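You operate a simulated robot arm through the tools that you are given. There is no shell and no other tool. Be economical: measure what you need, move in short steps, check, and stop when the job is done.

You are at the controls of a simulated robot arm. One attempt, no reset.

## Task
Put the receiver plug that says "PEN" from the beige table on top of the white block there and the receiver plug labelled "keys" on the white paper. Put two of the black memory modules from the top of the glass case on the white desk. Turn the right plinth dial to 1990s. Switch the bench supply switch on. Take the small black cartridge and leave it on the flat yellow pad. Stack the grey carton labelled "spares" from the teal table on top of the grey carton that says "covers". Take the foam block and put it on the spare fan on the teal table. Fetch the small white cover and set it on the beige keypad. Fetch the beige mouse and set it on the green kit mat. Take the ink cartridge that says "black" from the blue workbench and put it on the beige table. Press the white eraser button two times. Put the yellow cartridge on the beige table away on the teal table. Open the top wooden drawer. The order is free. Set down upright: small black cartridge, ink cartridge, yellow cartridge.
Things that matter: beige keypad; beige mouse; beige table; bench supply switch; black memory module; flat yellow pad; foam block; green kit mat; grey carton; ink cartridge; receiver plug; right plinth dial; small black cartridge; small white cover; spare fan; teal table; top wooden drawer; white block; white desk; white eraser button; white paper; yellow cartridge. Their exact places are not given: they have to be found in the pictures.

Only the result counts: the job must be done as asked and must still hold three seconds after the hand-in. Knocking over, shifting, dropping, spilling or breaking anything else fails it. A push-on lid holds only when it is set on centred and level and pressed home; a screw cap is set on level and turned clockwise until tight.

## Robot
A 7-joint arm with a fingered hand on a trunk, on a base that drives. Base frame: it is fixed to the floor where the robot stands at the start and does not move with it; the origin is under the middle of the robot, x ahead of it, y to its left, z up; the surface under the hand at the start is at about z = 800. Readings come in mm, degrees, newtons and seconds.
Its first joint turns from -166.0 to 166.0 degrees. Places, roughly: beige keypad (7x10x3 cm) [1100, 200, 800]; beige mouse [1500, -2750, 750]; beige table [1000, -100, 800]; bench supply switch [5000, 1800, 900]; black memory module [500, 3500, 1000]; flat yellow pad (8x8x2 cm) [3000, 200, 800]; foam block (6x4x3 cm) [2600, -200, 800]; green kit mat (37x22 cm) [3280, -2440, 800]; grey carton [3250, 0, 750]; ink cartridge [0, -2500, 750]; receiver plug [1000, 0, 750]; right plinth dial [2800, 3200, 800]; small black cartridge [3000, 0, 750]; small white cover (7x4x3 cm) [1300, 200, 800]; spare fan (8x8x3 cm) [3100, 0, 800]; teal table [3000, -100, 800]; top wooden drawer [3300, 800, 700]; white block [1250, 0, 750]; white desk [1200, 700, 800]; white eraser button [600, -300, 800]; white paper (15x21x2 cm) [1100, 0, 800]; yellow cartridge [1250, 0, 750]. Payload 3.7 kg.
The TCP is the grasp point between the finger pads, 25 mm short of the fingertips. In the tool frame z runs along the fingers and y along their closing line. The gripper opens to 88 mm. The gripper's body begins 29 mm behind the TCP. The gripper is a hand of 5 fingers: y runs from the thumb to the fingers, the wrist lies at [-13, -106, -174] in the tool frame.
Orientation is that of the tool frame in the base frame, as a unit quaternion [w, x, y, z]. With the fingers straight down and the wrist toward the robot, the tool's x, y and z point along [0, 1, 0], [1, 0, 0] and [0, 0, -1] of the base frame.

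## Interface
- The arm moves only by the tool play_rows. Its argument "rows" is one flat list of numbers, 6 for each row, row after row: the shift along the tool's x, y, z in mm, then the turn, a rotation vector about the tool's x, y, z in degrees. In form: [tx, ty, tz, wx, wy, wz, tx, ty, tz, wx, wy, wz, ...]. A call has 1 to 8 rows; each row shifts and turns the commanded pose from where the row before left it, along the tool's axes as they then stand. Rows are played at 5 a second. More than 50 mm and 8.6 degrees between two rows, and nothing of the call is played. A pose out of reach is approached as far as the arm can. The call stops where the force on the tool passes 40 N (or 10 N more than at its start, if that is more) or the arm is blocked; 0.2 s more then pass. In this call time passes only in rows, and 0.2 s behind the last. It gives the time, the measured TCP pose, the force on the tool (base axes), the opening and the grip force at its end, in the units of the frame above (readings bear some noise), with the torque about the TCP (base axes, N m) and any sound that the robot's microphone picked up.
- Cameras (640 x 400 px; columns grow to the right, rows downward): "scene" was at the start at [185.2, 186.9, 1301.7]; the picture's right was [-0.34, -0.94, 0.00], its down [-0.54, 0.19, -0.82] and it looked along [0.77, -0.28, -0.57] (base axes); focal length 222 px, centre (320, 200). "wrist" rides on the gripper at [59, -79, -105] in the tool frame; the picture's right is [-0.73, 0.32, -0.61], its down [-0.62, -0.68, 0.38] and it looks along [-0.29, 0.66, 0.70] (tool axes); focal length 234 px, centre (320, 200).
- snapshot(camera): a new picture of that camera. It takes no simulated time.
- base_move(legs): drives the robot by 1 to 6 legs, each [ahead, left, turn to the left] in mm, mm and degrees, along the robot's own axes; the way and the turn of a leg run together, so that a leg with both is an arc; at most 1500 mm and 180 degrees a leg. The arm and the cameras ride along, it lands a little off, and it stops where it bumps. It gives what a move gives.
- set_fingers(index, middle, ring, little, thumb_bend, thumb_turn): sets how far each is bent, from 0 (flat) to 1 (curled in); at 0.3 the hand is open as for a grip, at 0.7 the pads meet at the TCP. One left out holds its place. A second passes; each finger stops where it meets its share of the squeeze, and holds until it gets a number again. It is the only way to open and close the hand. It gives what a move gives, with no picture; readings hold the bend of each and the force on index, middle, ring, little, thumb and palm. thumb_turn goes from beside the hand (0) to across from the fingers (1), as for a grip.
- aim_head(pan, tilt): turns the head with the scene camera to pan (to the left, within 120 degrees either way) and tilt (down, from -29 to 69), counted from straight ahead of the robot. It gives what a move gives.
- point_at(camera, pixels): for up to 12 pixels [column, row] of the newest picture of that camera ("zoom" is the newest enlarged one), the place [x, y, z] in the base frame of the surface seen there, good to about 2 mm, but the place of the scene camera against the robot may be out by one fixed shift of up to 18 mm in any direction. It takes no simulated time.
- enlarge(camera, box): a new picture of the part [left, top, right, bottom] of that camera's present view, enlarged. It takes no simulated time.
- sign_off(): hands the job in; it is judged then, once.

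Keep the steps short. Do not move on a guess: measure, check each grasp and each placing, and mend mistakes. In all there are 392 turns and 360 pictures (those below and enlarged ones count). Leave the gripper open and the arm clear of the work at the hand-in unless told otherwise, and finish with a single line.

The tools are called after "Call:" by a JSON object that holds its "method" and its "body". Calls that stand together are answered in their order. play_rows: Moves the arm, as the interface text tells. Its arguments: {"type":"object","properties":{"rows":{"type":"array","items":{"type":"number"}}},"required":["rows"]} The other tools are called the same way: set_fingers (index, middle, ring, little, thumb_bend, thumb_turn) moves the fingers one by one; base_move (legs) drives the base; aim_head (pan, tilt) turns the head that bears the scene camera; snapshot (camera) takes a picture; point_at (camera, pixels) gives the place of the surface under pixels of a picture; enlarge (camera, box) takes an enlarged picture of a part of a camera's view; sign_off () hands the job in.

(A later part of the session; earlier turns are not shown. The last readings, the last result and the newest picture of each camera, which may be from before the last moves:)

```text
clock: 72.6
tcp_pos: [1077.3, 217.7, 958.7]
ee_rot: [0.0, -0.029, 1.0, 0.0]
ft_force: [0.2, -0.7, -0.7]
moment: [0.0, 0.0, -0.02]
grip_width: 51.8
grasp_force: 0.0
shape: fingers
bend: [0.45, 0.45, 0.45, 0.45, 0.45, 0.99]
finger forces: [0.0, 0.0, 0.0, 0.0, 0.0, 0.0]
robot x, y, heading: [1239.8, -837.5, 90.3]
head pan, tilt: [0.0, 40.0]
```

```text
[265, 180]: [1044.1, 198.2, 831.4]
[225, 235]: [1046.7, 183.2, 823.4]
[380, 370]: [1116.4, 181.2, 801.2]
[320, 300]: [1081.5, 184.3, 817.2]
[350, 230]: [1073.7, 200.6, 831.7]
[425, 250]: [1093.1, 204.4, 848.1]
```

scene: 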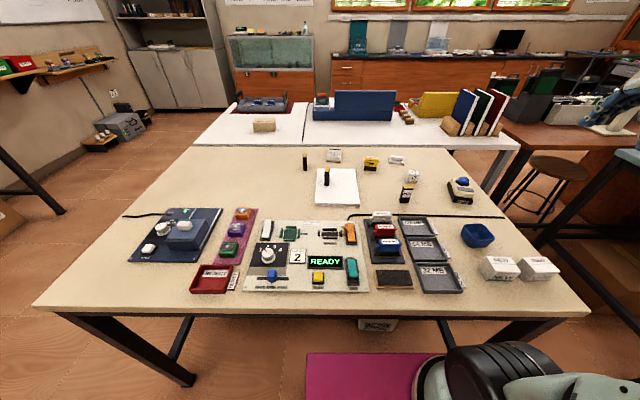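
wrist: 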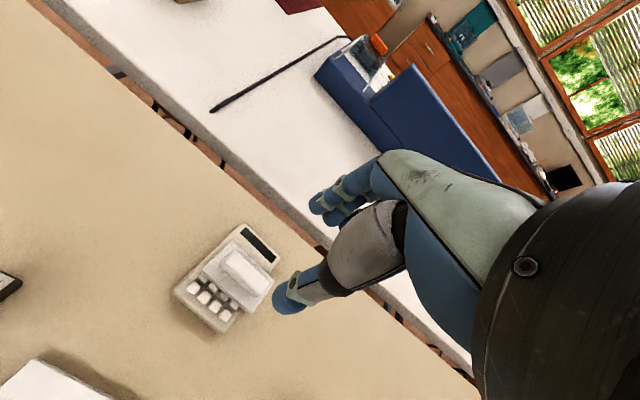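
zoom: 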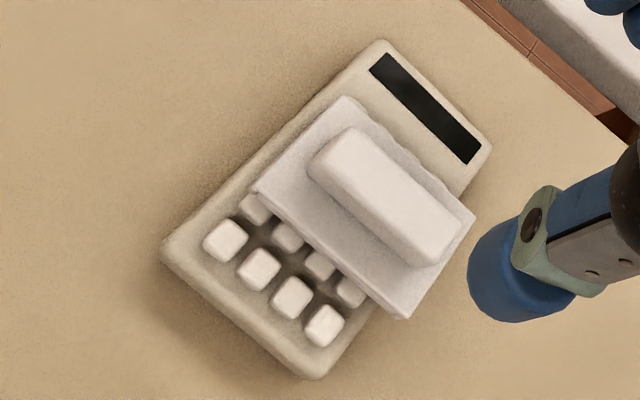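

Cover sits flat on keypad. Next, the yellow cartridge: move above (1211,113).

Call:
{"method": "play_rows", "body": {"rows": [-33, -28, -5, 0, 0, 0, -33, -28, -5, 0, 0, 0, -33, -28, -5, 0, 0, 0, -33, -28, -5, 0, 0, 0]}}

Call:
{"method": "snapshot", "body": {"camera": "wrist"}}

Call:
{"method": "enlarge", "body": {"camera": "wrist", "box": [180, 200, 340, 320]}}

```text
clock: 73.6
tcp_pos: [1214.5, 112.2, 976.4]
ee_rot: [-0.001, -0.029, 1.0, -0.001]
ft_force: [0.6, -0.2, -0.1]
moment: [-0.01, 0.0, 0.02]
grip_width: 52.1
grasp_force: 0.1
shape: fingers
bend: [0.45, 0.45, 0.45, 0.45, 0.45, 0.99]
finger forces: [0.0, 0.0, 0.1, 0.1, 0.0, 0.1]
robot x, y, heading: [1243.0, -836.5, 90.5]
head pan, tilt: [0.0, 40.0]
```

```text
299 pictures are left
```

wrist: 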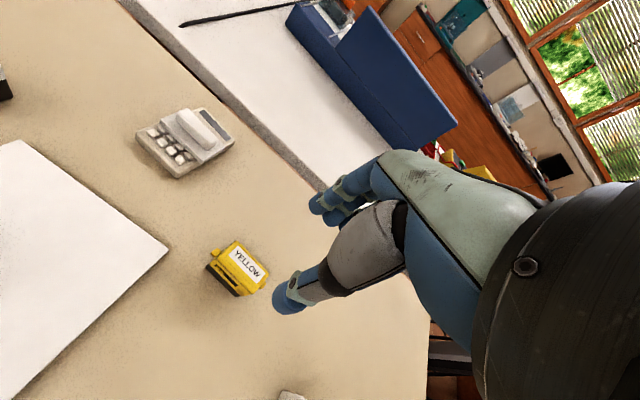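

```text
3.33 times, centred on (260, 260) of wrist
```

zoom: 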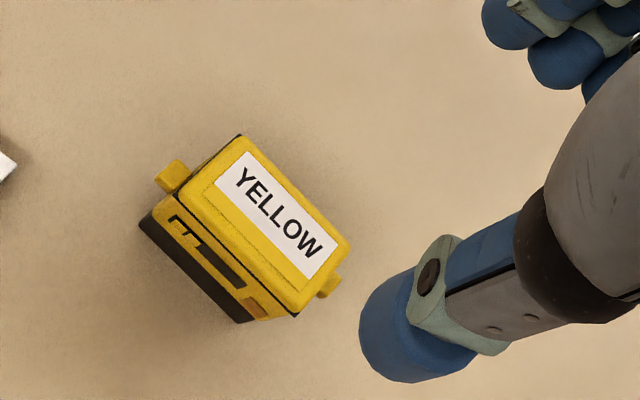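

Call:
{"method": "point_at", "body": {"camera": "zoom", "pixels": [[240, 145], [345, 240], [298, 305], [185, 195], [265, 225], [175, 175], [325, 288], [150, 220], [245, 310], [220, 240]]}}

```text
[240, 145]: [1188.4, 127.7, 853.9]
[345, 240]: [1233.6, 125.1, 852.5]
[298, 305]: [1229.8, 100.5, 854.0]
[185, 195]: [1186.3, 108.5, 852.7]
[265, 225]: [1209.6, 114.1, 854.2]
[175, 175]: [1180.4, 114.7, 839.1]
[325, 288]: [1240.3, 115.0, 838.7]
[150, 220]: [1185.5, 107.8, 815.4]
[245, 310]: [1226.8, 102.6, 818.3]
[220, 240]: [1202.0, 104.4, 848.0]
```

Yellow cartridge: centre (1210,115), 25 mm thick, yaw ≈ −6°. Open wider, align, descend.

Call:
{"method": "set_fingers", "body": {"index": 0.38, "middle": 0.38, "ring": 0.38, "little": 0.38, "thumb_bend": 0.38}}

Call:
{"method": "play_rows", "body": {"rows": [3.5, 3, 0, 0, 0, 4.5, 0, 0, 0, 0, 0, 4.5, 0, 0, 45, 0, 0, 0, 0, 0, 45, 0, 0, 0, 0, 0, 45, 0, 0, 0, 0, 0, 5, 0, 0, 0]}}

Call:
{"method": "snapshot", "body": {"camera": "wrist"}}

```text
clock: 74.6
tcp_pos: [1216.1, 113.8, 978.0]
ee_rot: [0.0, -0.029, 1.0, -0.001]
ft_force: [0.7, -0.4, 0.5]
moment: [-0.05, 0.01, 0.01]
grip_width: 67.4
grasp_force: 0.1
shape: fingers
bend: [0.38, 0.38, 0.38, 0.38, 0.38, 0.99]
finger forces: [0.0, 0.0, 0.0, 0.1, 0.0, 0.0]
robot x, y, heading: [1242.8, -837.1, 90.2]
head pan, tilt: [0.0, 40.0]
```

```text
clock: 76.0
tcp_pos: [1213.8, 116.0, 837.3]
ee_rot: [0.0, 0.05, 0.999, 0.0]
ft_force: [0.7, -0.3, -0.3]
moment: [0.0, 0.02, -0.01]
grip_width: 67.4
grasp_force: 0.0
shape: fingers
bend: [0.38, 0.38, 0.38, 0.38, 0.38, 0.99]
finger forces: [0.1, 0.0, 0.1, 0.0, 0.0, 0.0]
robot x, y, heading: [1242.6, -831.9, 90.4]
head pan, tilt: [0.0, 40.0]
```

```text
297 pictures are left
```

wrist: 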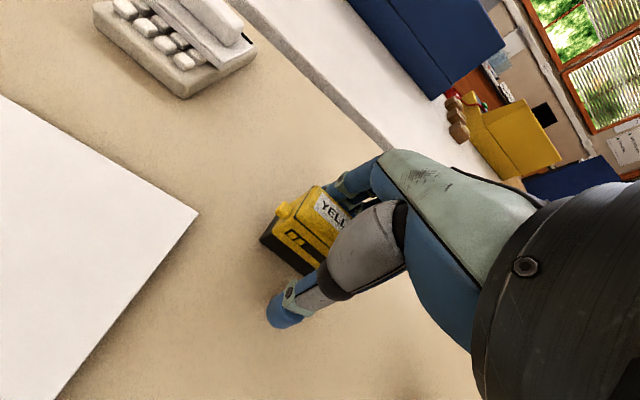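

Call:
{"method": "set_fingers", "body": {"index": 0.7, "middle": 0.7, "ring": 0.7, "little": 0.7, "thumb_bend": 0.7}}

Call:
{"method": "play_rows", "body": {"rows": [0, 0, -20, 0, 0, 0, 0, 0, -40, 0, 0, 0, 0, 0, -40, 0, 0, 0, 0, 0, -45, 0, 0, 0, 0, 0, -45, 0, 0, 0, 0, 0, -45, 0, 0, 0, 0, 0, -45, 0, 0, 0]}}

Call:
{"method": "snapshot", "body": {"camera": "wrist"}}

```text
clock: 77.0
tcp_pos: [1212.3, 116.5, 835.4]
ee_rot: [0.0, 0.05, 0.999, 0.0]
ft_force: [0.3, 0.5, -0.1]
moment: [0.02, -0.02, 0.02]
grip_width: 20.2
grasp_force: 9.4
shape: fingers
bend: [0.63, 0.65, 0.66, 0.7, 0.59, 1.0]
finger forces: [4.1, 3.6, 2.1, 0.0, 9.7, 0.0]
robot x, y, heading: [1238.8, -832.0, 90.6]
head pan, tilt: [0.0, 40.0]
```

```text
clock: 78.6
tcp_pos: [1212.8, 118.8, 1118.0]
ee_rot: [0.0, 0.05, 0.999, -0.001]
ft_force: [0.1, -1.2, -0.2]
moment: [-0.01, 0.0, 0.0]
grip_width: 19.8
grasp_force: 9.3
shape: fingers
bend: [0.63, 0.65, 0.67, 0.7, 0.59, 1.0]
finger forces: [4.1, 3.4, 1.9, 0.1, 9.6, 0.1]
robot x, y, heading: [1241.8, -833.9, 90.4]
head pan, tilt: [0.0, 40.0]
```

```text
296 pictures are left
```

wrist: 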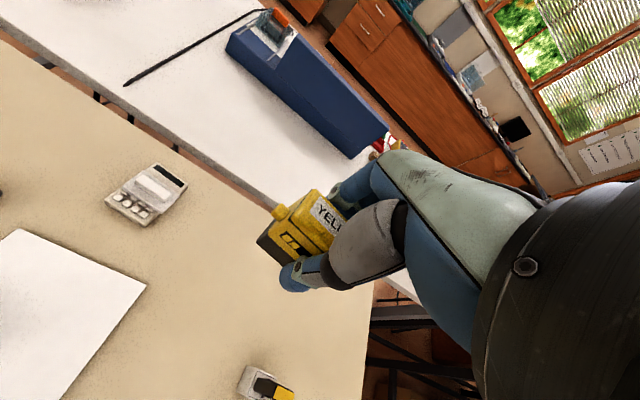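

Yellow cartridge held firmly. Pull the hand back toward the robot, then drive to the teal table.

Call:
{"method": "play_rows", "body": {"rows": [0, -46, 0, 0, 0, 0, 0, -46, 0, 0, 0, 0, 0, -46, 0, 0, 0, 0, 0, -46, 0, 0, 0, 0, 0, -46, 0, 0, 0, 0, 0, -46, 0, 0, 0, 0, 0, -46, 0, 0, 0, 0, 0, -46, 0, 0, 0, 0]}}

Call:
{"method": "base_move", "body": {"legs": [[-250, 0, 0], [0, -1500, 0], [0, -160, 0]]}}

Call:
{"method": "snapshot", "body": {"camera": "scene"}}

```text
clock: 80.4
tcp_pos: [1176.1, -250.5, 1116.2]
ee_rot: [0.0, 0.05, 0.999, -0.001]
ft_force: [-0.5, -0.1, -0.5]
moment: [-0.01, 0.0, -0.02]
grip_width: 20.2
grasp_force: 9.3
shape: fingers
bend: [0.63, 0.65, 0.67, 0.7, 0.59, 1.0]
finger forces: [4.1, 3.4, 2.0, 0.1, 9.6, 0.0]
robot x, y, heading: [1243.3, -834.4, 90.2]
head pan, tilt: [0.0, 40.0]
```

```text
clock: 90.2
tcp_pos: [2828.9, -487.8, 1116.7]
ee_rot: [0.0, 0.052, 0.999, 0.0]
ft_force: [0.3, 0.2, -0.6]
moment: [0.0, 0.0, -0.01]
grip_width: 19.8
grasp_force: 9.6
shape: fingers
bend: [0.63, 0.65, 0.67, 0.7, 0.59, 1.0]
finger forces: [4.1, 3.4, 2.0, 0.1, 9.7, 0.0]
robot x, y, heading: [2890.4, -1074.8, 90.0]
head pan, tilt: [0.0, 40.0]
```

```text
295 pictures are left
```

scene: 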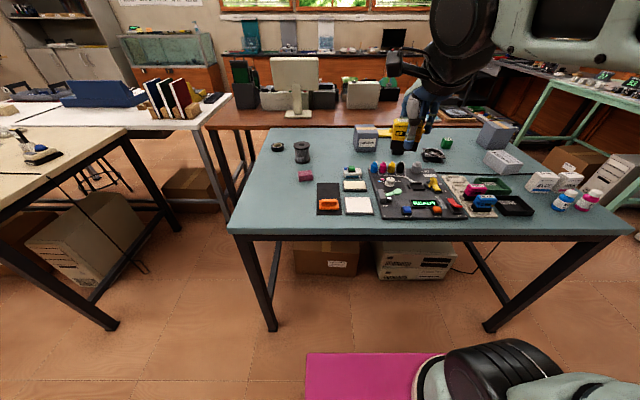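

Call:
{"method": "enlarge", "body": {"camera": "scene", "box": [230, 110, 430, 225]}}

Call:
{"method": "enlarge", "body": {"camera": "scene", "box": [400, 110, 620, 235]}}

Call:
{"method": "point_at", "body": {"camera": "scene", "pixels": [[232, 225], [630, 230], [277, 133], [365, 132], [496, 128], [300, 190], [304, 176], [276, 146], [302, 150], [432, 155], [503, 162], [358, 205]]}}

```text
3.20 times, centred on (330, 168) of scene
```

zoom: 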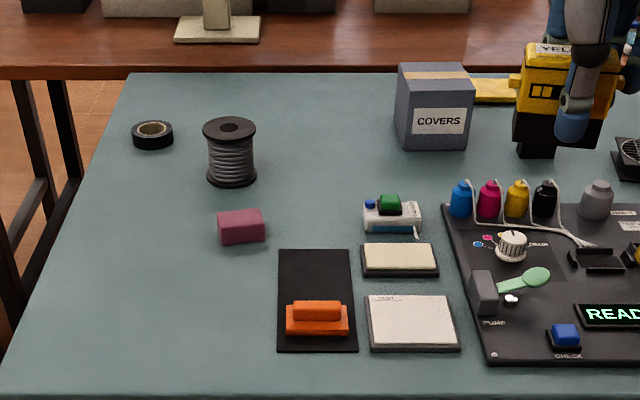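

```text
2.91 times, centred on (510, 172) of scene
```

zoom: 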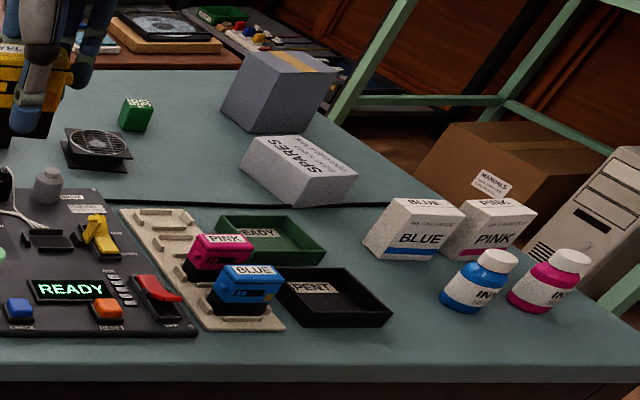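

```text
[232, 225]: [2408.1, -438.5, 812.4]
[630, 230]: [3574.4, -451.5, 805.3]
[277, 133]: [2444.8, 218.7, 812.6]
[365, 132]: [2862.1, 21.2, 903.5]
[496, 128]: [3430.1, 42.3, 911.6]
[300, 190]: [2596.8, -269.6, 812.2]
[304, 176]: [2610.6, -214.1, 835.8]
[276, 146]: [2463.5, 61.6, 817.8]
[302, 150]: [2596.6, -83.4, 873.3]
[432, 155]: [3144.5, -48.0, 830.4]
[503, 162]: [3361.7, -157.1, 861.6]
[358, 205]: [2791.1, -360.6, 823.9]
```

Teal table: foam block pink (2610,-214), COVERS carton (2862,20), SPARES carton (3360,-157), fan (3145,-48), pad behind. First put the yellow cartridge at free spot (2520,-300).

Call:
{"method": "play_rows", "body": {"rows": [40.9, 19.3, 0, 0, 0, 0, 40.9, 19.3, 0, 0, 0, 0, 40.9, 19.3, 0, 0, 0, 0, 40.9, 19.3, 0, 0, 0, 0, 40.9, 19.3, 0, 0, 0, 0, 40.9, 19.3, 0, 0, 0, 0, 40.9, 19.3, 0, 0, 0, 0, 40.9, 19.3, 0, 0, 0, 0]}}

Call:
{"method": "snapshot", "body": {"camera": "wrist"}}

Call:
{"method": "snapshot", "body": {"camera": "scene"}}

```text
clock: 92.0
tcp_pos: [2520.0, -298.6, 1118.5]
ee_rot: [0.0, 0.054, 0.999, 0.001]
ft_force: [-0.1, 0.1, 0.3]
moment: [0.03, -0.03, 0.02]
grip_width: 20.0
grasp_force: 9.5
shape: fingers
bend: [0.63, 0.65, 0.67, 0.7, 0.59, 1.0]
finger forces: [3.9, 3.4, 2.0, 0.0, 9.4, 0.0]
robot x, y, heading: [2887.7, -1068.3, 90.0]
head pan, tilt: [0.0, 40.0]
```

```text
292 pictures are left
```

wrist: 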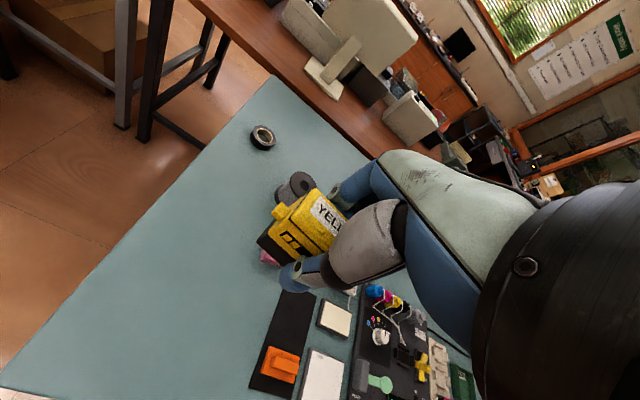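

```text
291 pictures are left
```

scene: 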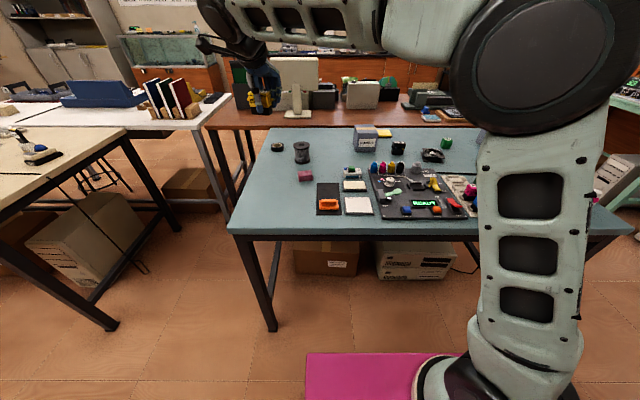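

Spot below is free. Lower to z≈842.

Call:
{"method": "play_rows", "body": {"rows": [0, 0, 45, 0, 0, 0, 0, 0, 45, 0, 0, 0, 0, 0, 45, 0, 0, 0, 0, 0, 45, 0, 0, 0, 0, 0, 45, 0, 0, 0, 0, 0, 40, 0, 0, 0, 0, 0, 10, 0, 0, 0]}}

Call:
{"method": "play_rows", "body": {"rows": [0, 0, 2, 0, 0, 0, 0, 0, 2, 0, 0, 0]}}

Call:
{"method": "play_rows", "body": {"rows": [0, 0, 1, 0, 0, 0, 0, 0, 1, 0, 0, 0]}}

Call:
{"method": "enlarge", "body": {"camera": "wrist", "box": [200, 150, 400, 320]}}

```text
clock: 93.6
tcp_pos: [2517.0, -299.0, 842.0]
ee_rot: [0.001, 0.053, 0.999, -0.001]
ft_force: [-0.3, 0.4, -0.8]
moment: [-0.04, 0.0, 0.0]
grip_width: 19.8
grasp_force: 8.6
shape: fingers
bend: [0.63, 0.66, 0.67, 0.7, 0.59, 1.0]
finger forces: [4.1, 3.3, 1.9, 0.0, 9.3, 0.0]
robot x, y, heading: [2891.2, -1067.0, 89.9]
head pan, tilt: [0.0, 40.0]
```

```text
clock: 94.2
tcp_pos: [2519.7, -299.0, 837.8]
ee_rot: [0.001, 0.053, 0.999, 0.0]
ft_force: [0.6, 1.0, -0.8]
moment: [0.02, 0.0, 0.03]
grip_width: 20.0
grasp_force: 9.3
shape: fingers
bend: [0.63, 0.66, 0.67, 0.7, 0.59, 1.0]
finger forces: [4.0, 3.3, 1.9, 0.2, 9.3, 0.0]
robot x, y, heading: [2889.8, -1069.5, 89.7]
head pan, tilt: [0.0, 40.0]
```

```text
clock: 94.8
tcp_pos: [2519.6, -299.1, 836.1]
ee_rot: [0.0, 0.053, 0.999, 0.0]
ft_force: [-0.5, 0.9, -0.9]
moment: [0.01, -0.01, -0.01]
grip_width: 19.8
grasp_force: 9.3
shape: fingers
bend: [0.63, 0.66, 0.67, 0.7, 0.59, 1.0]
finger forces: [4.0, 3.3, 2.0, 0.0, 9.2, 0.0]
robot x, y, heading: [2889.1, -1072.5, 90.0]
head pan, tilt: [0.0, 40.0]
```

```text
2.35 times, centred on (300, 235) of wrist
```

zoom: 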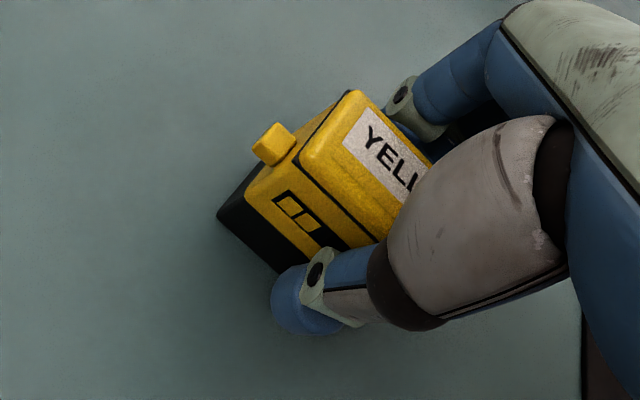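

Call:
{"method": "play_rows", "body": {"rows": [0, 0, 1, 0, 0, 0]}}

Call:
{"method": "play_rows", "body": {"rows": [0, 0, 1, 0, 0, 0]}}

Call:
{"method": "play_rows", "body": {"rows": [0, 0, 1, 0, 0, 0]}}

```text
clock: 95.2
tcp_pos: [2518.9, -299.4, 835.5]
ee_rot: [0.001, 0.053, 0.999, 0.0]
ft_force: [0.4, 0.8, 0.1]
moment: [-0.02, -0.01, 0.0]
grip_width: 19.8
grasp_force: 8.9
shape: fingers
bend: [0.63, 0.66, 0.67, 0.7, 0.59, 1.0]
finger forces: [4.2, 3.3, 2.1, 0.0, 9.2, 0.0]
robot x, y, heading: [2892.8, -1071.5, 90.0]
head pan, tilt: [0.0, 40.0]
```

```text
clock: 95.6
tcp_pos: [2520.8, -298.9, 835.2]
ee_rot: [0.0, 0.052, 0.999, 0.0]
ft_force: [0.6, 1.9, 6.1]
moment: [-0.01, -0.02, 0.0]
grip_width: 19.8
grasp_force: 10.4
shape: fingers
bend: [0.63, 0.66, 0.67, 0.7, 0.59, 1.0]
finger forces: [4.9, 3.9, 2.5, 0.0, 9.2, 0.1]
robot x, y, heading: [2887.5, -1069.1, 89.9]
head pan, tilt: [0.0, 40.0]
```

```text
clock: 96.0
tcp_pos: [2519.3, -301.0, 834.0]
ee_rot: [-0.001, 0.052, 0.999, 0.001]
ft_force: [1.1, 4.4, 13.9]
moment: [0.06, -0.06, 0.01]
grip_width: 20.0
grasp_force: 11.1
shape: fingers
bend: [0.63, 0.65, 0.67, 0.7, 0.6, 1.0]
finger forces: [5.7, 4.8, 3.1, 0.0, 9.4, 0.1]
robot x, y, heading: [2889.6, -1071.0, 90.0]
head pan, tilt: [0.0, 40.0]
```

Firmly on the table. Ease 1 mm and release, then rise.

Call:
{"method": "play_rows", "body": {"rows": [0, 0, -1, 0, 0, 0]}}

Call:
{"method": "set_fingers", "body": {"index": 0.3, "middle": 0.3, "ring": 0.3, "little": 0.3, "thumb_bend": 0.3}}

Call:
{"method": "play_rows", "body": {"rows": [0, 0, -20, 0, 0, 0, 0, 0, -40, 0, 0, 0, 0, 0, -40, 0, 0, 0, 0, 0, -40, 0, 0, 0]}}

Call:
{"method": "snapshot", "body": {"camera": "wrist"}}

```text
clock: 96.4
tcp_pos: [2520.3, -299.7, 834.5]
ee_rot: [-0.001, 0.052, 0.999, 0.0]
ft_force: [0.0, 4.0, 10.8]
moment: [0.05, -0.03, 0.07]
grip_width: 19.3
grasp_force: 11.3
shape: fingers
bend: [0.63, 0.65, 0.67, 0.7, 0.6, 1.0]
finger forces: [5.6, 4.7, 2.9, 0.0, 9.3, 0.0]
robot x, y, heading: [2890.1, -1070.8, 90.0]
head pan, tilt: [0.0, 40.0]
```

```text
clock: 97.4
tcp_pos: [2519.3, -298.8, 833.7]
ee_rot: [0.0, 0.052, 0.999, 0.0]
ft_force: [-0.1, 0.8, -0.4]
moment: [0.02, -0.01, 0.02]
grip_width: 84.6
grasp_force: 0.0
shape: fingers
bend: [0.3, 0.3, 0.3, 0.3, 0.3, 0.98]
finger forces: [0.0, 0.0, 0.0, 0.1, 0.0, 0.1]
robot x, y, heading: [2886.4, -1072.3, 90.1]
head pan, tilt: [0.0, 40.0]
```

```text
clock: 98.4
tcp_pos: [2517.8, -298.8, 972.4]
ee_rot: [-0.001, 0.053, 0.999, 0.0]
ft_force: [0.0, 0.5, -0.4]
moment: [-0.01, 0.0, 0.01]
grip_width: 84.3
grasp_force: 0.1
shape: fingers
bend: [0.3, 0.3, 0.3, 0.3, 0.3, 0.98]
finger forces: [0.1, 0.0, 0.0, 0.1, 0.0, 0.2]
robot x, y, heading: [2888.9, -1068.1, 90.0]
head pan, tilt: [0.0, 40.0]
```

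```text
289 pictures are left
```

wrist: 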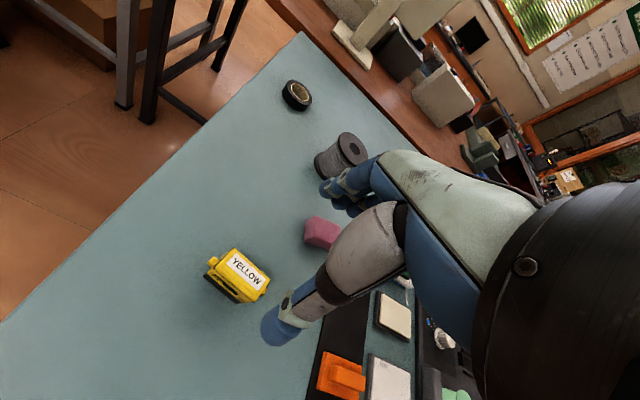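

Yellow stands upright. Drive 220 mm closer to the table and then position over the pink foam block.

Call:
{"method": "play_rows", "body": {"rows": [-40, -30, -10, 0, 0, 0, -40, -40, 0, 0, 0, 0, 0, -45, 0, 0, 0, 0]}}

Call:
{"method": "base_move", "body": {"legs": [[220, 0, 0]]}}

Call:
{"method": "snapshot", "body": {"camera": "wrist"}}

Call:
{"method": "snapshot", "body": {"camera": "scene"}}

```text
refused: row 1 steps farther than a row can; nothing moved
```

```text
clock: 100.0
tcp_pos: [2521.5, -80.7, 971.7]
ee_rot: [0.0, 0.055, 0.998, 0.0]
ft_force: [-1.2, -0.1, -0.2]
moment: [0.02, -0.03, 0.0]
grip_width: 84.5
grasp_force: 0.1
shape: fingers
bend: [0.3, 0.3, 0.3, 0.3, 0.3, 0.98]
finger forces: [0.0, 0.1, 0.1, 0.0, 0.0, 0.1]
robot x, y, heading: [2892.8, -859.3, 90.1]
head pan, tilt: [0.0, 40.0]
```

```text
288 pictures are left
```

wrist: 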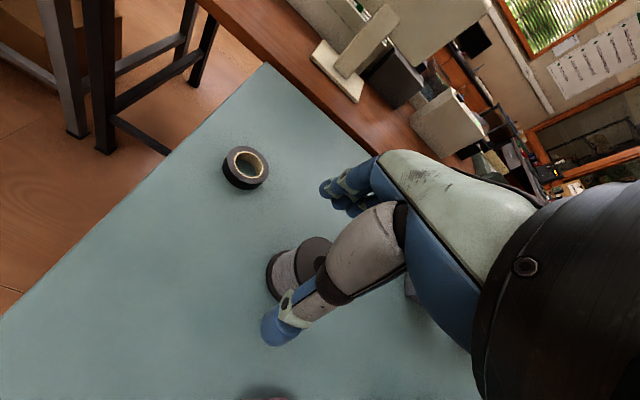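

```text
287 pictures are left
```

scene: 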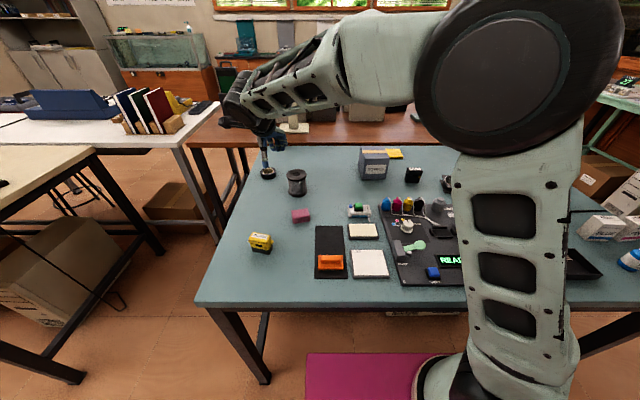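

Call:
{"method": "play_rows", "body": {"rows": [-25.5, -30.7, 0, 0, 0, 0, -25.5, -30.7, 0, 0, 0, 0, -25.5, -30.7, 0, 0, 0, 0, -25.5, -30.7, 0, 0, 0, 0]}}

Call:
{"method": "snapshot", "body": {"camera": "wrist"}}

Call:
{"method": "enlarge", "body": {"camera": "wrist", "box": [180, 200, 340, 320]}}

```text
clock: 101.0
tcp_pos: [2608.5, -215.5, 971.0]
ee_rot: [0.0, 0.055, 0.998, 0.001]
ft_force: [-0.3, -1.2, 1.0]
moment: [-0.01, 0.04, 0.02]
grip_width: 84.4
grasp_force: 0.1
shape: fingers
bend: [0.3, 0.3, 0.3, 0.3, 0.3, 0.98]
finger forces: [0.1, 0.0, 0.0, 0.0, 0.0, 0.0]
robot x, y, heading: [2888.9, -857.9, 89.6]
head pan, tilt: [0.0, 40.0]
```

```text
286 pictures are left
```

wrist: 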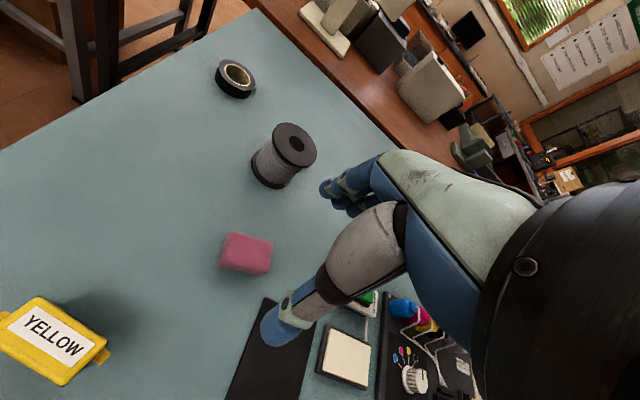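

```text
3.33 times, centred on (260, 260) of wrist
```

zoom: 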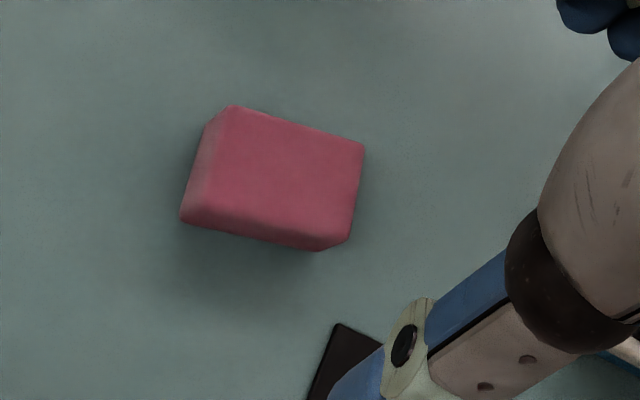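

Call:
{"method": "point_at", "body": {"camera": "zoom", "pixels": [[235, 115], [358, 148], [345, 230], [205, 200], [285, 170], [320, 245], [188, 215]]}}

```text
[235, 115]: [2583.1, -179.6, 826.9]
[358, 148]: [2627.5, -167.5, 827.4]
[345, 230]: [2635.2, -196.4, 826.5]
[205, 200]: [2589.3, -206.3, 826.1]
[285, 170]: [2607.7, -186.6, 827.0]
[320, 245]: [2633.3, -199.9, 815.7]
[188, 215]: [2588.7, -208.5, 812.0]
```

Foam: centre (2609,-188), yaw +14°, top 827. Rotate +20° and descend to TCP z≈831.

Call:
{"method": "play_rows", "body": {"rows": [0, 0, 0, 0, 0, -6.8, 0, 0, 0, 0, 0, -6.8, 0, 0, 0, 0, 0, -6.7, -7.1, 26.6, 0, 0, 0, 0, 0, 0, 45, 0, 0, 0, 0, 0, 45, 0, 0, 0, 0, 0, 40, 0, 0, 0, 0, 0, 10, 0, 0, 0]}}

Call:
{"method": "snapshot", "body": {"camera": "wrist"}}

```text
clock: 102.8
tcp_pos: [2609.7, -187.7, 830.5]
ee_rot: [0.0, -0.123, 0.992, 0.0]
ft_force: [0.2, 0.0, -0.3]
moment: [-0.01, -0.01, -0.01]
grip_width: 84.2
grasp_force: 0.0
shape: fingers
bend: [0.3, 0.3, 0.3, 0.3, 0.3, 0.98]
finger forces: [0.0, 0.0, 0.0, 0.1, 0.0, 0.0]
robot x, y, heading: [2889.3, -856.2, 89.8]
head pan, tilt: [0.0, 40.0]
```

```text
284 pictures are left
```

wrist: 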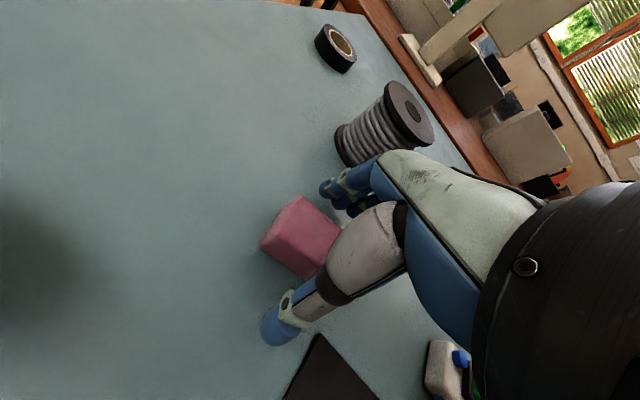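

Call:
{"method": "set_fingers", "body": {"index": 0.7, "middle": 0.7, "ring": 0.7, "little": 0.7, "thumb_bend": 0.7}}

Call:
{"method": "play_rows", "body": {"rows": [0, 0, -20, 0, 0, 0, 0, 0, -40, 0, 0, 0, 0, 0, -40, 0, 0, 0, 0, 0, -45, 0, 0, 0]}}

Call:
{"method": "snapshot", "body": {"camera": "wrist"}}

```text
clock: 103.8
tcp_pos: [2610.2, -187.8, 831.0]
ee_rot: [0.0, -0.122, 0.993, 0.0]
ft_force: [-0.1, -0.4, -0.2]
moment: [-0.01, 0.04, 0.0]
grip_width: 29.7
grasp_force: 14.3
shape: fingers
bend: [0.6, 0.63, 0.64, 0.7, 0.54, 1.0]
finger forces: [5.4, 5.2, 3.8, 0.1, 14.6, 0.0]
robot x, y, heading: [2890.0, -853.5, 89.9]
head pan, tilt: [0.0, 40.0]
```

```text
clock: 104.8
tcp_pos: [2611.2, -186.7, 977.2]
ee_rot: [0.0, -0.122, 0.993, -0.001]
ft_force: [-0.8, 0.5, 0.8]
moment: [0.02, -0.01, 0.0]
grip_width: 29.4
grasp_force: 14.4
shape: fingers
bend: [0.6, 0.63, 0.64, 0.7, 0.54, 1.0]
finger forces: [5.4, 4.9, 3.7, 0.0, 14.5, 0.1]
robot x, y, heading: [2891.9, -856.0, 89.6]
head pan, tilt: [0.0, 40.0]
```

```text
283 pictures are left
```

wrist: 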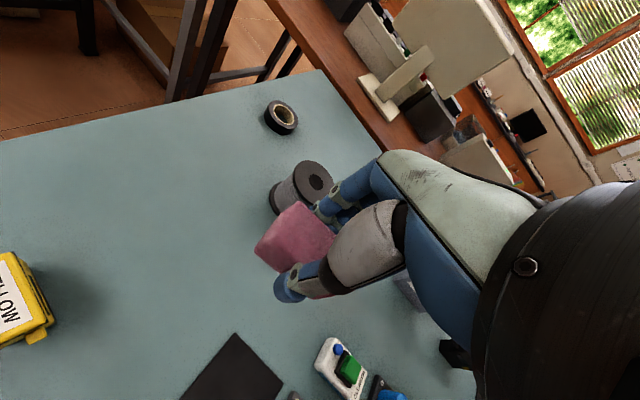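

Foam held. Raise and carry toward the fan at about (3140,-50).

Call:
{"method": "play_rows", "body": {"rows": [0, 0, -40, 0, 0, 7, 0, 0, -40, 0, 0, 7, -45, 12, 0, 0, 0, 0, -45, 12, 0, 0, 0, 0, -45, 12, 0, 0, 0, 0, -45, 12, 0, 0, 0, 0, -45, 12, 0, 0, 0, 0, -45, 12, 0, 0, 0, 0]}}

Call:
{"method": "play_rows", "body": {"rows": [-45, 10, 0, 0, 0, 0, -45, 10, 0, 0, 0, 0, -45, 10, 0, 0, 0, 0, -45, 10, 0, 0, 0, 0]}}

Call:
{"method": "snapshot", "body": {"camera": "wrist"}}

Call:
{"method": "snapshot", "body": {"camera": "scene"}}

```text
clock: 106.6
tcp_pos: [2880.2, -114.4, 1058.1]
ee_rot: [-0.001, -0.001, 1.0, -0.001]
ft_force: [0.1, 0.5, 0.8]
moment: [0.01, -0.01, 0.02]
grip_width: 29.5
grasp_force: 14.2
shape: fingers
bend: [0.6, 0.63, 0.64, 0.7, 0.54, 0.99]
finger forces: [5.4, 4.9, 3.8, 0.0, 14.2, 0.0]
robot x, y, heading: [2893.6, -855.7, 89.8]
head pan, tilt: [0.0, 40.0]
```

```text
clock: 107.6
tcp_pos: [3059.6, -74.7, 1057.6]
ee_rot: [0.0, -0.001, 1.0, 0.001]
ft_force: [0.4, -0.3, 0.1]
moment: [0.0, -0.02, 0.0]
grip_width: 29.3
grasp_force: 14.1
shape: fingers
bend: [0.6, 0.63, 0.64, 0.7, 0.54, 0.99]
finger forces: [5.4, 4.7, 3.5, 0.1, 14.2, 0.0]
robot x, y, heading: [2892.5, -855.7, 89.9]
head pan, tilt: [0.0, 40.0]
```

```text
282 pictures are left
```

wrist: 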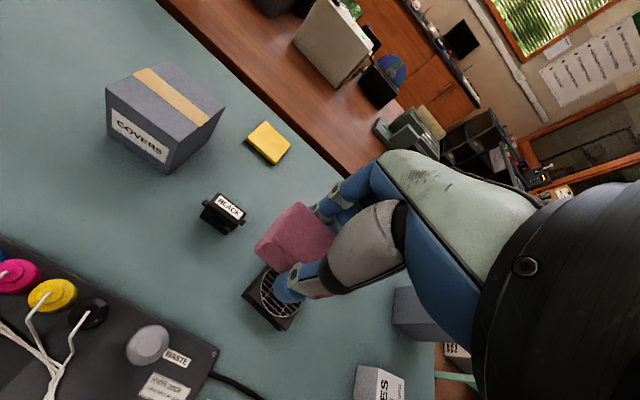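

```text
281 pictures are left
```

scene: 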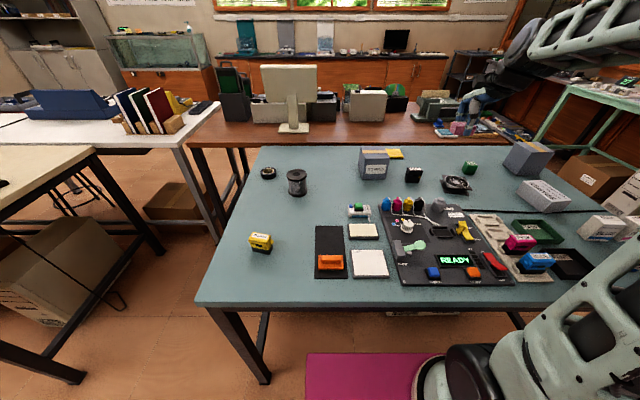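

Call:
{"method": "enlarge", "body": {"camera": "wrist", "box": [220, 230, 348, 350]}}

Call:
{"method": "point_at", "body": {"camera": "wrist", "pixels": [[249, 293], [281, 325], [264, 272], [298, 308], [268, 142], [225, 213], [218, 206], [135, 75], [220, 107], [165, 140], [165, 95], [110, 100]]}}

```text
3.33 times, centred on (284, 290) of wrist
```

zoom: 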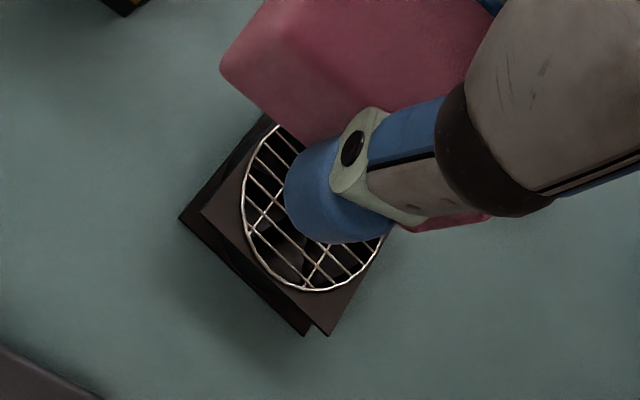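

```text
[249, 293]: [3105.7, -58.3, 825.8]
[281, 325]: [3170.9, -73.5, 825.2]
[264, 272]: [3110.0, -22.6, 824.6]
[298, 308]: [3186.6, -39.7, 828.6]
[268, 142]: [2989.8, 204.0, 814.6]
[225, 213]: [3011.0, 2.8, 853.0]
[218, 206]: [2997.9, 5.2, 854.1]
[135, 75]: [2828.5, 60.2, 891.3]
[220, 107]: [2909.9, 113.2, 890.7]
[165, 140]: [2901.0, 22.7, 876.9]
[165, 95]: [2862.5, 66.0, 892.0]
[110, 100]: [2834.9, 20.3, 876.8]
```

Call:
{"method": "point_at", "body": {"camera": "zoom", "pixels": [[206, 212], [326, 330], [268, 122], [268, 258], [300, 270], [330, 270], [262, 150], [385, 245], [250, 200], [310, 240]]}}

```text
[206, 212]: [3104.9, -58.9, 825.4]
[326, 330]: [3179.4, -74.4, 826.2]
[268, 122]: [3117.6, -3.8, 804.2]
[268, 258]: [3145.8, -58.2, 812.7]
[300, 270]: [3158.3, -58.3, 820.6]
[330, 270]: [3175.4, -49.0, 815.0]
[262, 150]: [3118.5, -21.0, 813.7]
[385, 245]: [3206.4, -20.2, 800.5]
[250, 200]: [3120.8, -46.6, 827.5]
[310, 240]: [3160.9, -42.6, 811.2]
```

Call:
{"method": "point_at", "body": {"camera": "scene", "pixels": [[470, 163], [466, 173], [476, 172], [470, 175], [413, 167], [456, 184], [437, 205], [395, 153], [525, 152], [545, 195], [520, 200]]}}

Call:
{"method": "enlarge", "body": {"camera": "scene", "box": [340, 130, 600, 260]}}

```text
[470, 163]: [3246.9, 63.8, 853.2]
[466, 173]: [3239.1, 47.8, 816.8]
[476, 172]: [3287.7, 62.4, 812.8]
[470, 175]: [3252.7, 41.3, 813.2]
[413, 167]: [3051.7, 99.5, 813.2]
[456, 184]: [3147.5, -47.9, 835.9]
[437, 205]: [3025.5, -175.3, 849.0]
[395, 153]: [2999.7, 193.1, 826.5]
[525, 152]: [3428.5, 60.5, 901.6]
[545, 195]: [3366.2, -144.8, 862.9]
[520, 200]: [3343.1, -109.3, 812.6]
```

```text
2.46 times, centred on (470, 195) of scene
```

zoom: 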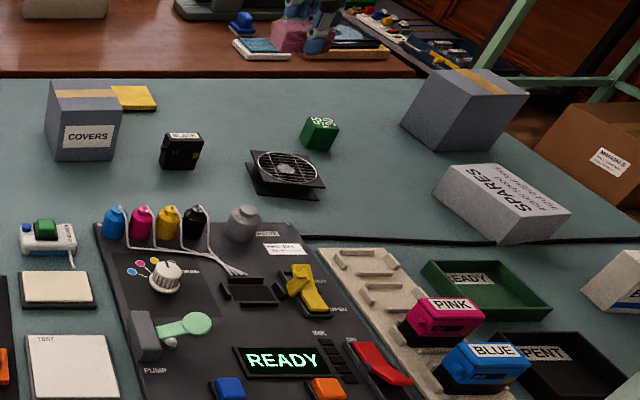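

Green cube is clear. Rotate to fan yaw (−11.5°), move over fan centre (3150,-29) and lower.

Call:
{"method": "play_rows", "body": {"rows": [0, 0, 0, 0, 0, 5.8, 0, 0, 0, 0, 0, 5.7, -26.3, 21, 0, 0, 0, 0, -26.3, 21, 0, 0, 0, 0, -26.3, 21, 0, 0, 0, 0, 0, 0, 45, 0, 0, 0, 0, 0, 45, 0, 0, 0, 0, 0, 45, 0, 0, 0]}}

Call:
{"method": "snapshot", "body": {"camera": "wrist"}}

Call:
{"method": "enlarge", "body": {"camera": "scene", "box": [400, 120, 540, 220]}}

```text
clock: 109.4
tcp_pos: [3151.4, -28.8, 921.8]
ee_rot: [0.0, 0.1, 0.995, 0.001]
ft_force: [-0.2, -0.3, 0.1]
moment: [0.0, 0.0, 0.0]
grip_width: 29.2
grasp_force: 13.8
shape: fingers
bend: [0.6, 0.63, 0.64, 0.7, 0.54, 0.99]
finger forces: [5.4, 4.8, 3.6, 0.0, 14.0, 0.0]
robot x, y, heading: [2889.8, -857.8, 90.2]
head pan, tilt: [0.0, 40.0]
```

```text
278 pictures are left
```

wrist: 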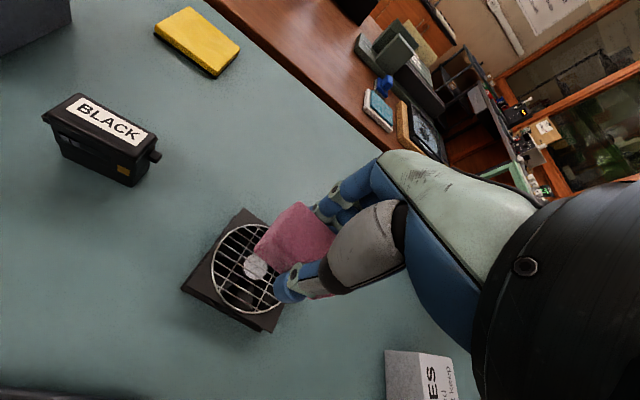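

```text
4.00 times, centred on (470, 170) of scene
```

zoom: 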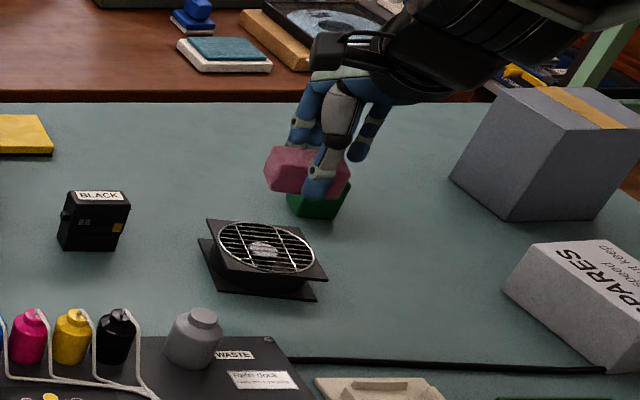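

Call:
{"method": "point_at", "body": {"camera": "wrist", "pixels": [[253, 266], [183, 288], [258, 328], [240, 212], [215, 265], [258, 305]]}}

```text
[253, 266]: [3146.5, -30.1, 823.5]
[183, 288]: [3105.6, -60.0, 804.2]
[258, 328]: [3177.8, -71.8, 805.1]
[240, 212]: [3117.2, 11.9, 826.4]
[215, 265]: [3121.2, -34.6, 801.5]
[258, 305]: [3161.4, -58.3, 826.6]
```

Call:
{"method": "play_rows", "body": {"rows": [4, -1, 30, 0, 0, 0, 0, 0, 22, 0, 0, 0, 0, 0, 4, 0, 0, 0, 0, 0, 2, 0, 0, 0]}}

Call:
{"method": "play_rows", "body": {"rows": [0, 0, 1, 0, 0, 0, 0, 0, 1, 0, 0, 0]}}

Call:
{"method": "play_rows", "body": {"rows": [0, 0, 1, 0, 0, 0, 0, 0, 1, 0, 0, 0]}}

```text
clock: 110.4
tcp_pos: [3146.3, -27.8, 863.9]
ee_rot: [0.0, 0.101, 0.995, 0.0]
ft_force: [1.0, -0.2, 0.2]
moment: [-0.02, -0.02, 0.01]
grip_width: 29.1
grasp_force: 13.3
shape: fingers
bend: [0.6, 0.63, 0.64, 0.7, 0.54, 0.99]
finger forces: [5.5, 4.7, 3.6, 0.0, 14.0, 0.0]
robot x, y, heading: [2890.6, -855.5, 89.9]
head pan, tilt: [0.0, 40.0]
```

```text
clock: 111.0
tcp_pos: [3145.0, -28.8, 862.1]
ee_rot: [-0.001, 0.099, 0.995, 0.0]
ft_force: [0.5, 0.6, -0.8]
moment: [0.01, 0.01, 0.02]
grip_width: 29.0
grasp_force: 13.3
shape: fingers
bend: [0.6, 0.63, 0.64, 0.7, 0.54, 0.99]
finger forces: [5.3, 4.7, 3.6, 0.1, 13.9, 0.0]
robot x, y, heading: [2890.6, -856.2, 89.7]
head pan, tilt: [0.0, 40.0]
```

```text
clock: 111.6
tcp_pos: [3145.9, -28.7, 859.6]
ee_rot: [0.001, 0.099, 0.995, 0.0]
ft_force: [0.1, 0.1, -0.5]
moment: [-0.04, 0.01, 0.01]
grip_width: 29.2
grasp_force: 14.1
shape: fingers
bend: [0.6, 0.63, 0.64, 0.7, 0.54, 0.99]
finger forces: [5.4, 4.7, 3.6, 0.0, 14.1, 0.0]
robot x, y, heading: [2893.4, -858.3, 89.4]
head pan, tilt: [0.0, 40.0]
```

Call:
{"method": "play_rows", "body": {"rows": [0, 0, 1, 0, 0, 0]}}

Call:
{"method": "play_rows", "body": {"rows": [0, 0, 1, 0, 0, 0]}}

Call:
{"method": "play_rows", "body": {"rows": [0, 0, 1, 0, 0, 0]}}

Call:
{"method": "enlarge", "body": {"camera": "wrist", "box": [200, 180, 380, 320]}}

```text
clock: 112.0
tcp_pos: [3146.1, -28.9, 858.3]
ee_rot: [0.0, 0.1, 0.995, 0.0]
ft_force: [0.1, 0.4, -1.4]
moment: [0.02, -0.01, 0.0]
grip_width: 29.4
grasp_force: 13.8
shape: fingers
bend: [0.6, 0.63, 0.64, 0.7, 0.54, 0.99]
finger forces: [5.4, 4.6, 3.6, 0.0, 13.9, 0.0]
robot x, y, heading: [2889.4, -856.7, 89.7]
head pan, tilt: [0.0, 40.0]
```

```text
clock: 112.4
tcp_pos: [3145.3, -29.6, 857.7]
ee_rot: [0.0, 0.101, 0.995, 0.001]
ft_force: [-0.4, -0.1, 0.0]
moment: [-0.01, -0.01, -0.01]
grip_width: 29.5
grasp_force: 13.9
shape: fingers
bend: [0.6, 0.63, 0.64, 0.7, 0.54, 0.99]
finger forces: [5.5, 4.7, 3.6, 0.0, 14.0, 0.1]
robot x, y, heading: [2887.7, -857.8, 89.7]
head pan, tilt: [0.0, 40.0]
```

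```text
clock: 112.8
tcp_pos: [3145.3, -27.8, 857.1]
ee_rot: [0.0, 0.1, 0.995, 0.0]
ft_force: [-0.2, -1.1, 0.6]
moment: [-0.05, -0.03, 0.0]
grip_width: 29.6
grasp_force: 13.6
shape: fingers
bend: [0.6, 0.63, 0.64, 0.7, 0.54, 0.99]
finger forces: [5.4, 4.7, 3.6, 0.0, 14.0, 0.0]
robot x, y, heading: [2890.7, -854.2, 89.8]
head pan, tilt: [0.0, 40.0]
```

```text
2.86 times, centred on (290, 250) of wrist
```

zoom: 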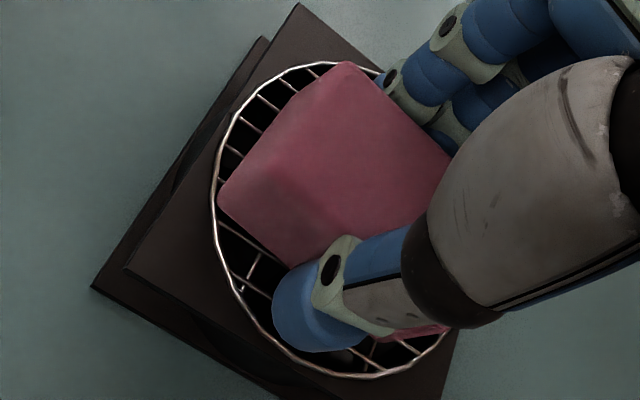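

Call:
{"method": "play_rows", "body": {"rows": [0, 0, 1, 0, 0, 0]}}

Call:
{"method": "play_rows", "body": {"rows": [0, 0, 1, 0, 0, 0]}}

```text
clock: 113.2
tcp_pos: [3145.4, -28.0, 856.5]
ee_rot: [0.0, 0.1, 0.995, 0.0]
ft_force: [-1.0, -0.2, 1.2]
moment: [0.04, 0.01, -0.01]
grip_width: 29.5
grasp_force: 14.2
shape: fingers
bend: [0.6, 0.63, 0.64, 0.7, 0.54, 0.99]
finger forces: [5.4, 4.8, 3.7, 0.1, 14.1, 0.0]
robot x, y, heading: [2894.5, -855.5, 89.7]
head pan, tilt: [0.0, 40.0]
```

```text
clock: 113.6
tcp_pos: [3146.0, -28.1, 854.2]
ee_rot: [0.0, 0.101, 0.995, 0.0]
ft_force: [0.6, -0.9, 3.0]
moment: [0.04, -0.04, -0.01]
grip_width: 29.5
grasp_force: 14.4
shape: fingers
bend: [0.61, 0.64, 0.64, 0.7, 0.54, 0.99]
finger forces: [5.6, 5.0, 3.7, 0.1, 14.9, 0.1]
robot x, y, heading: [2890.6, -860.4, 89.9]
head pan, tilt: [0.0, 40.0]
```

Contact 3 N. Release and rise.

Call:
{"method": "set_fingers", "body": {"index": 0.4, "middle": 0.4, "ring": 0.4, "little": 0.4, "thumb_bend": 0.35}}

Call:
{"method": "play_rows", "body": {"rows": [0, 0, -20, 0, 0, 0, 0, 0, -40, 0, 0, 0, 0, 0, -40, 0, 0, 0, 0, 0, -10, 0, 0, 0]}}

Call:
{"method": "snapshot", "body": {"camera": "wrist"}}

```text
clock: 114.6
tcp_pos: [3146.0, -27.9, 854.5]
ee_rot: [0.0, 0.1, 0.995, 0.0]
ft_force: [0.5, 0.3, 0.1]
moment: [0.02, 0.02, 0.02]
grip_width: 68.5
grasp_force: 0.0
shape: fingers
bend: [0.4, 0.4, 0.4, 0.4, 0.35, 0.98]
finger forces: [0.0, 0.1, 0.1, 0.1, 0.0, 0.0]
robot x, y, heading: [2890.5, -854.7, 89.6]
head pan, tilt: [0.0, 40.0]
```

```text
clock: 115.6
tcp_pos: [3145.5, -28.6, 964.2]
ee_rot: [0.001, 0.099, 0.995, 0.0]
ft_force: [-1.0, -0.3, 0.0]
moment: [0.02, 0.02, -0.01]
grip_width: 68.1
grasp_force: 0.0
shape: fingers
bend: [0.4, 0.4, 0.4, 0.4, 0.35, 0.98]
finger forces: [0.1, 0.1, 0.0, 0.0, 0.1, 0.0]
robot x, y, heading: [2886.8, -855.3, 89.8]
head pan, tilt: [0.0, 40.0]
```

```text
275 pictures are left
```

wrist: 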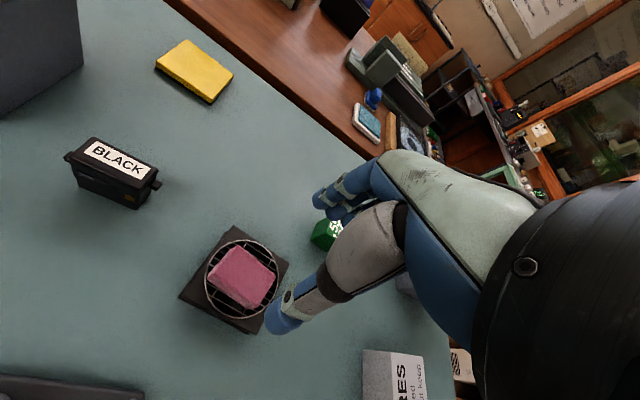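

Foam is on the fan. Next black cartridge: measure it and the pad.

Call:
{"method": "enlarge", "body": {"camera": "wrist", "box": [40, 20, 260, 220]}}

Call:
{"method": "point_at", "body": {"camera": "zoom", "pixels": [[160, 355], [330, 440], [130, 400], [290, 490], [230, 410], [420, 65], [560, 150], [500, 245], [340, 140], [450, 150], [285, 540], [160, 450]]}}

```text
2.00 times, centred on (150, 120) of wrist
```

zoom: 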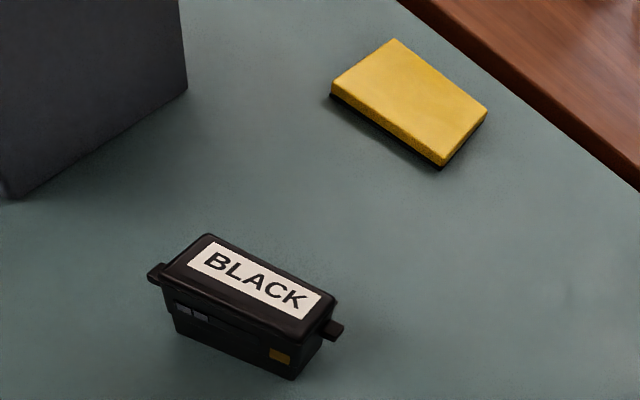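

```text
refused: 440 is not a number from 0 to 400
```

Call:
{"method": "point_at", "body": {"camera": "zoom", "pixels": [[207, 238], [333, 298], [303, 336], [165, 275], [245, 280], [395, 45], [483, 112], [440, 158], [335, 85], [410, 100], [285, 370], [175, 320]]}}

```text
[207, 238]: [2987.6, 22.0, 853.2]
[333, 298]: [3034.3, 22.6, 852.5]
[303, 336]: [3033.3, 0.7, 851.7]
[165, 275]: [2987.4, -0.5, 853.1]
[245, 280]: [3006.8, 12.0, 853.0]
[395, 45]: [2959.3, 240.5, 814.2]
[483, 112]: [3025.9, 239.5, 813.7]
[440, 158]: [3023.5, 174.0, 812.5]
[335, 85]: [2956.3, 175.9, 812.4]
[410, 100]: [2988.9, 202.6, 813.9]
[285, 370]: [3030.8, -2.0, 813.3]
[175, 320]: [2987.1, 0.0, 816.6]
```

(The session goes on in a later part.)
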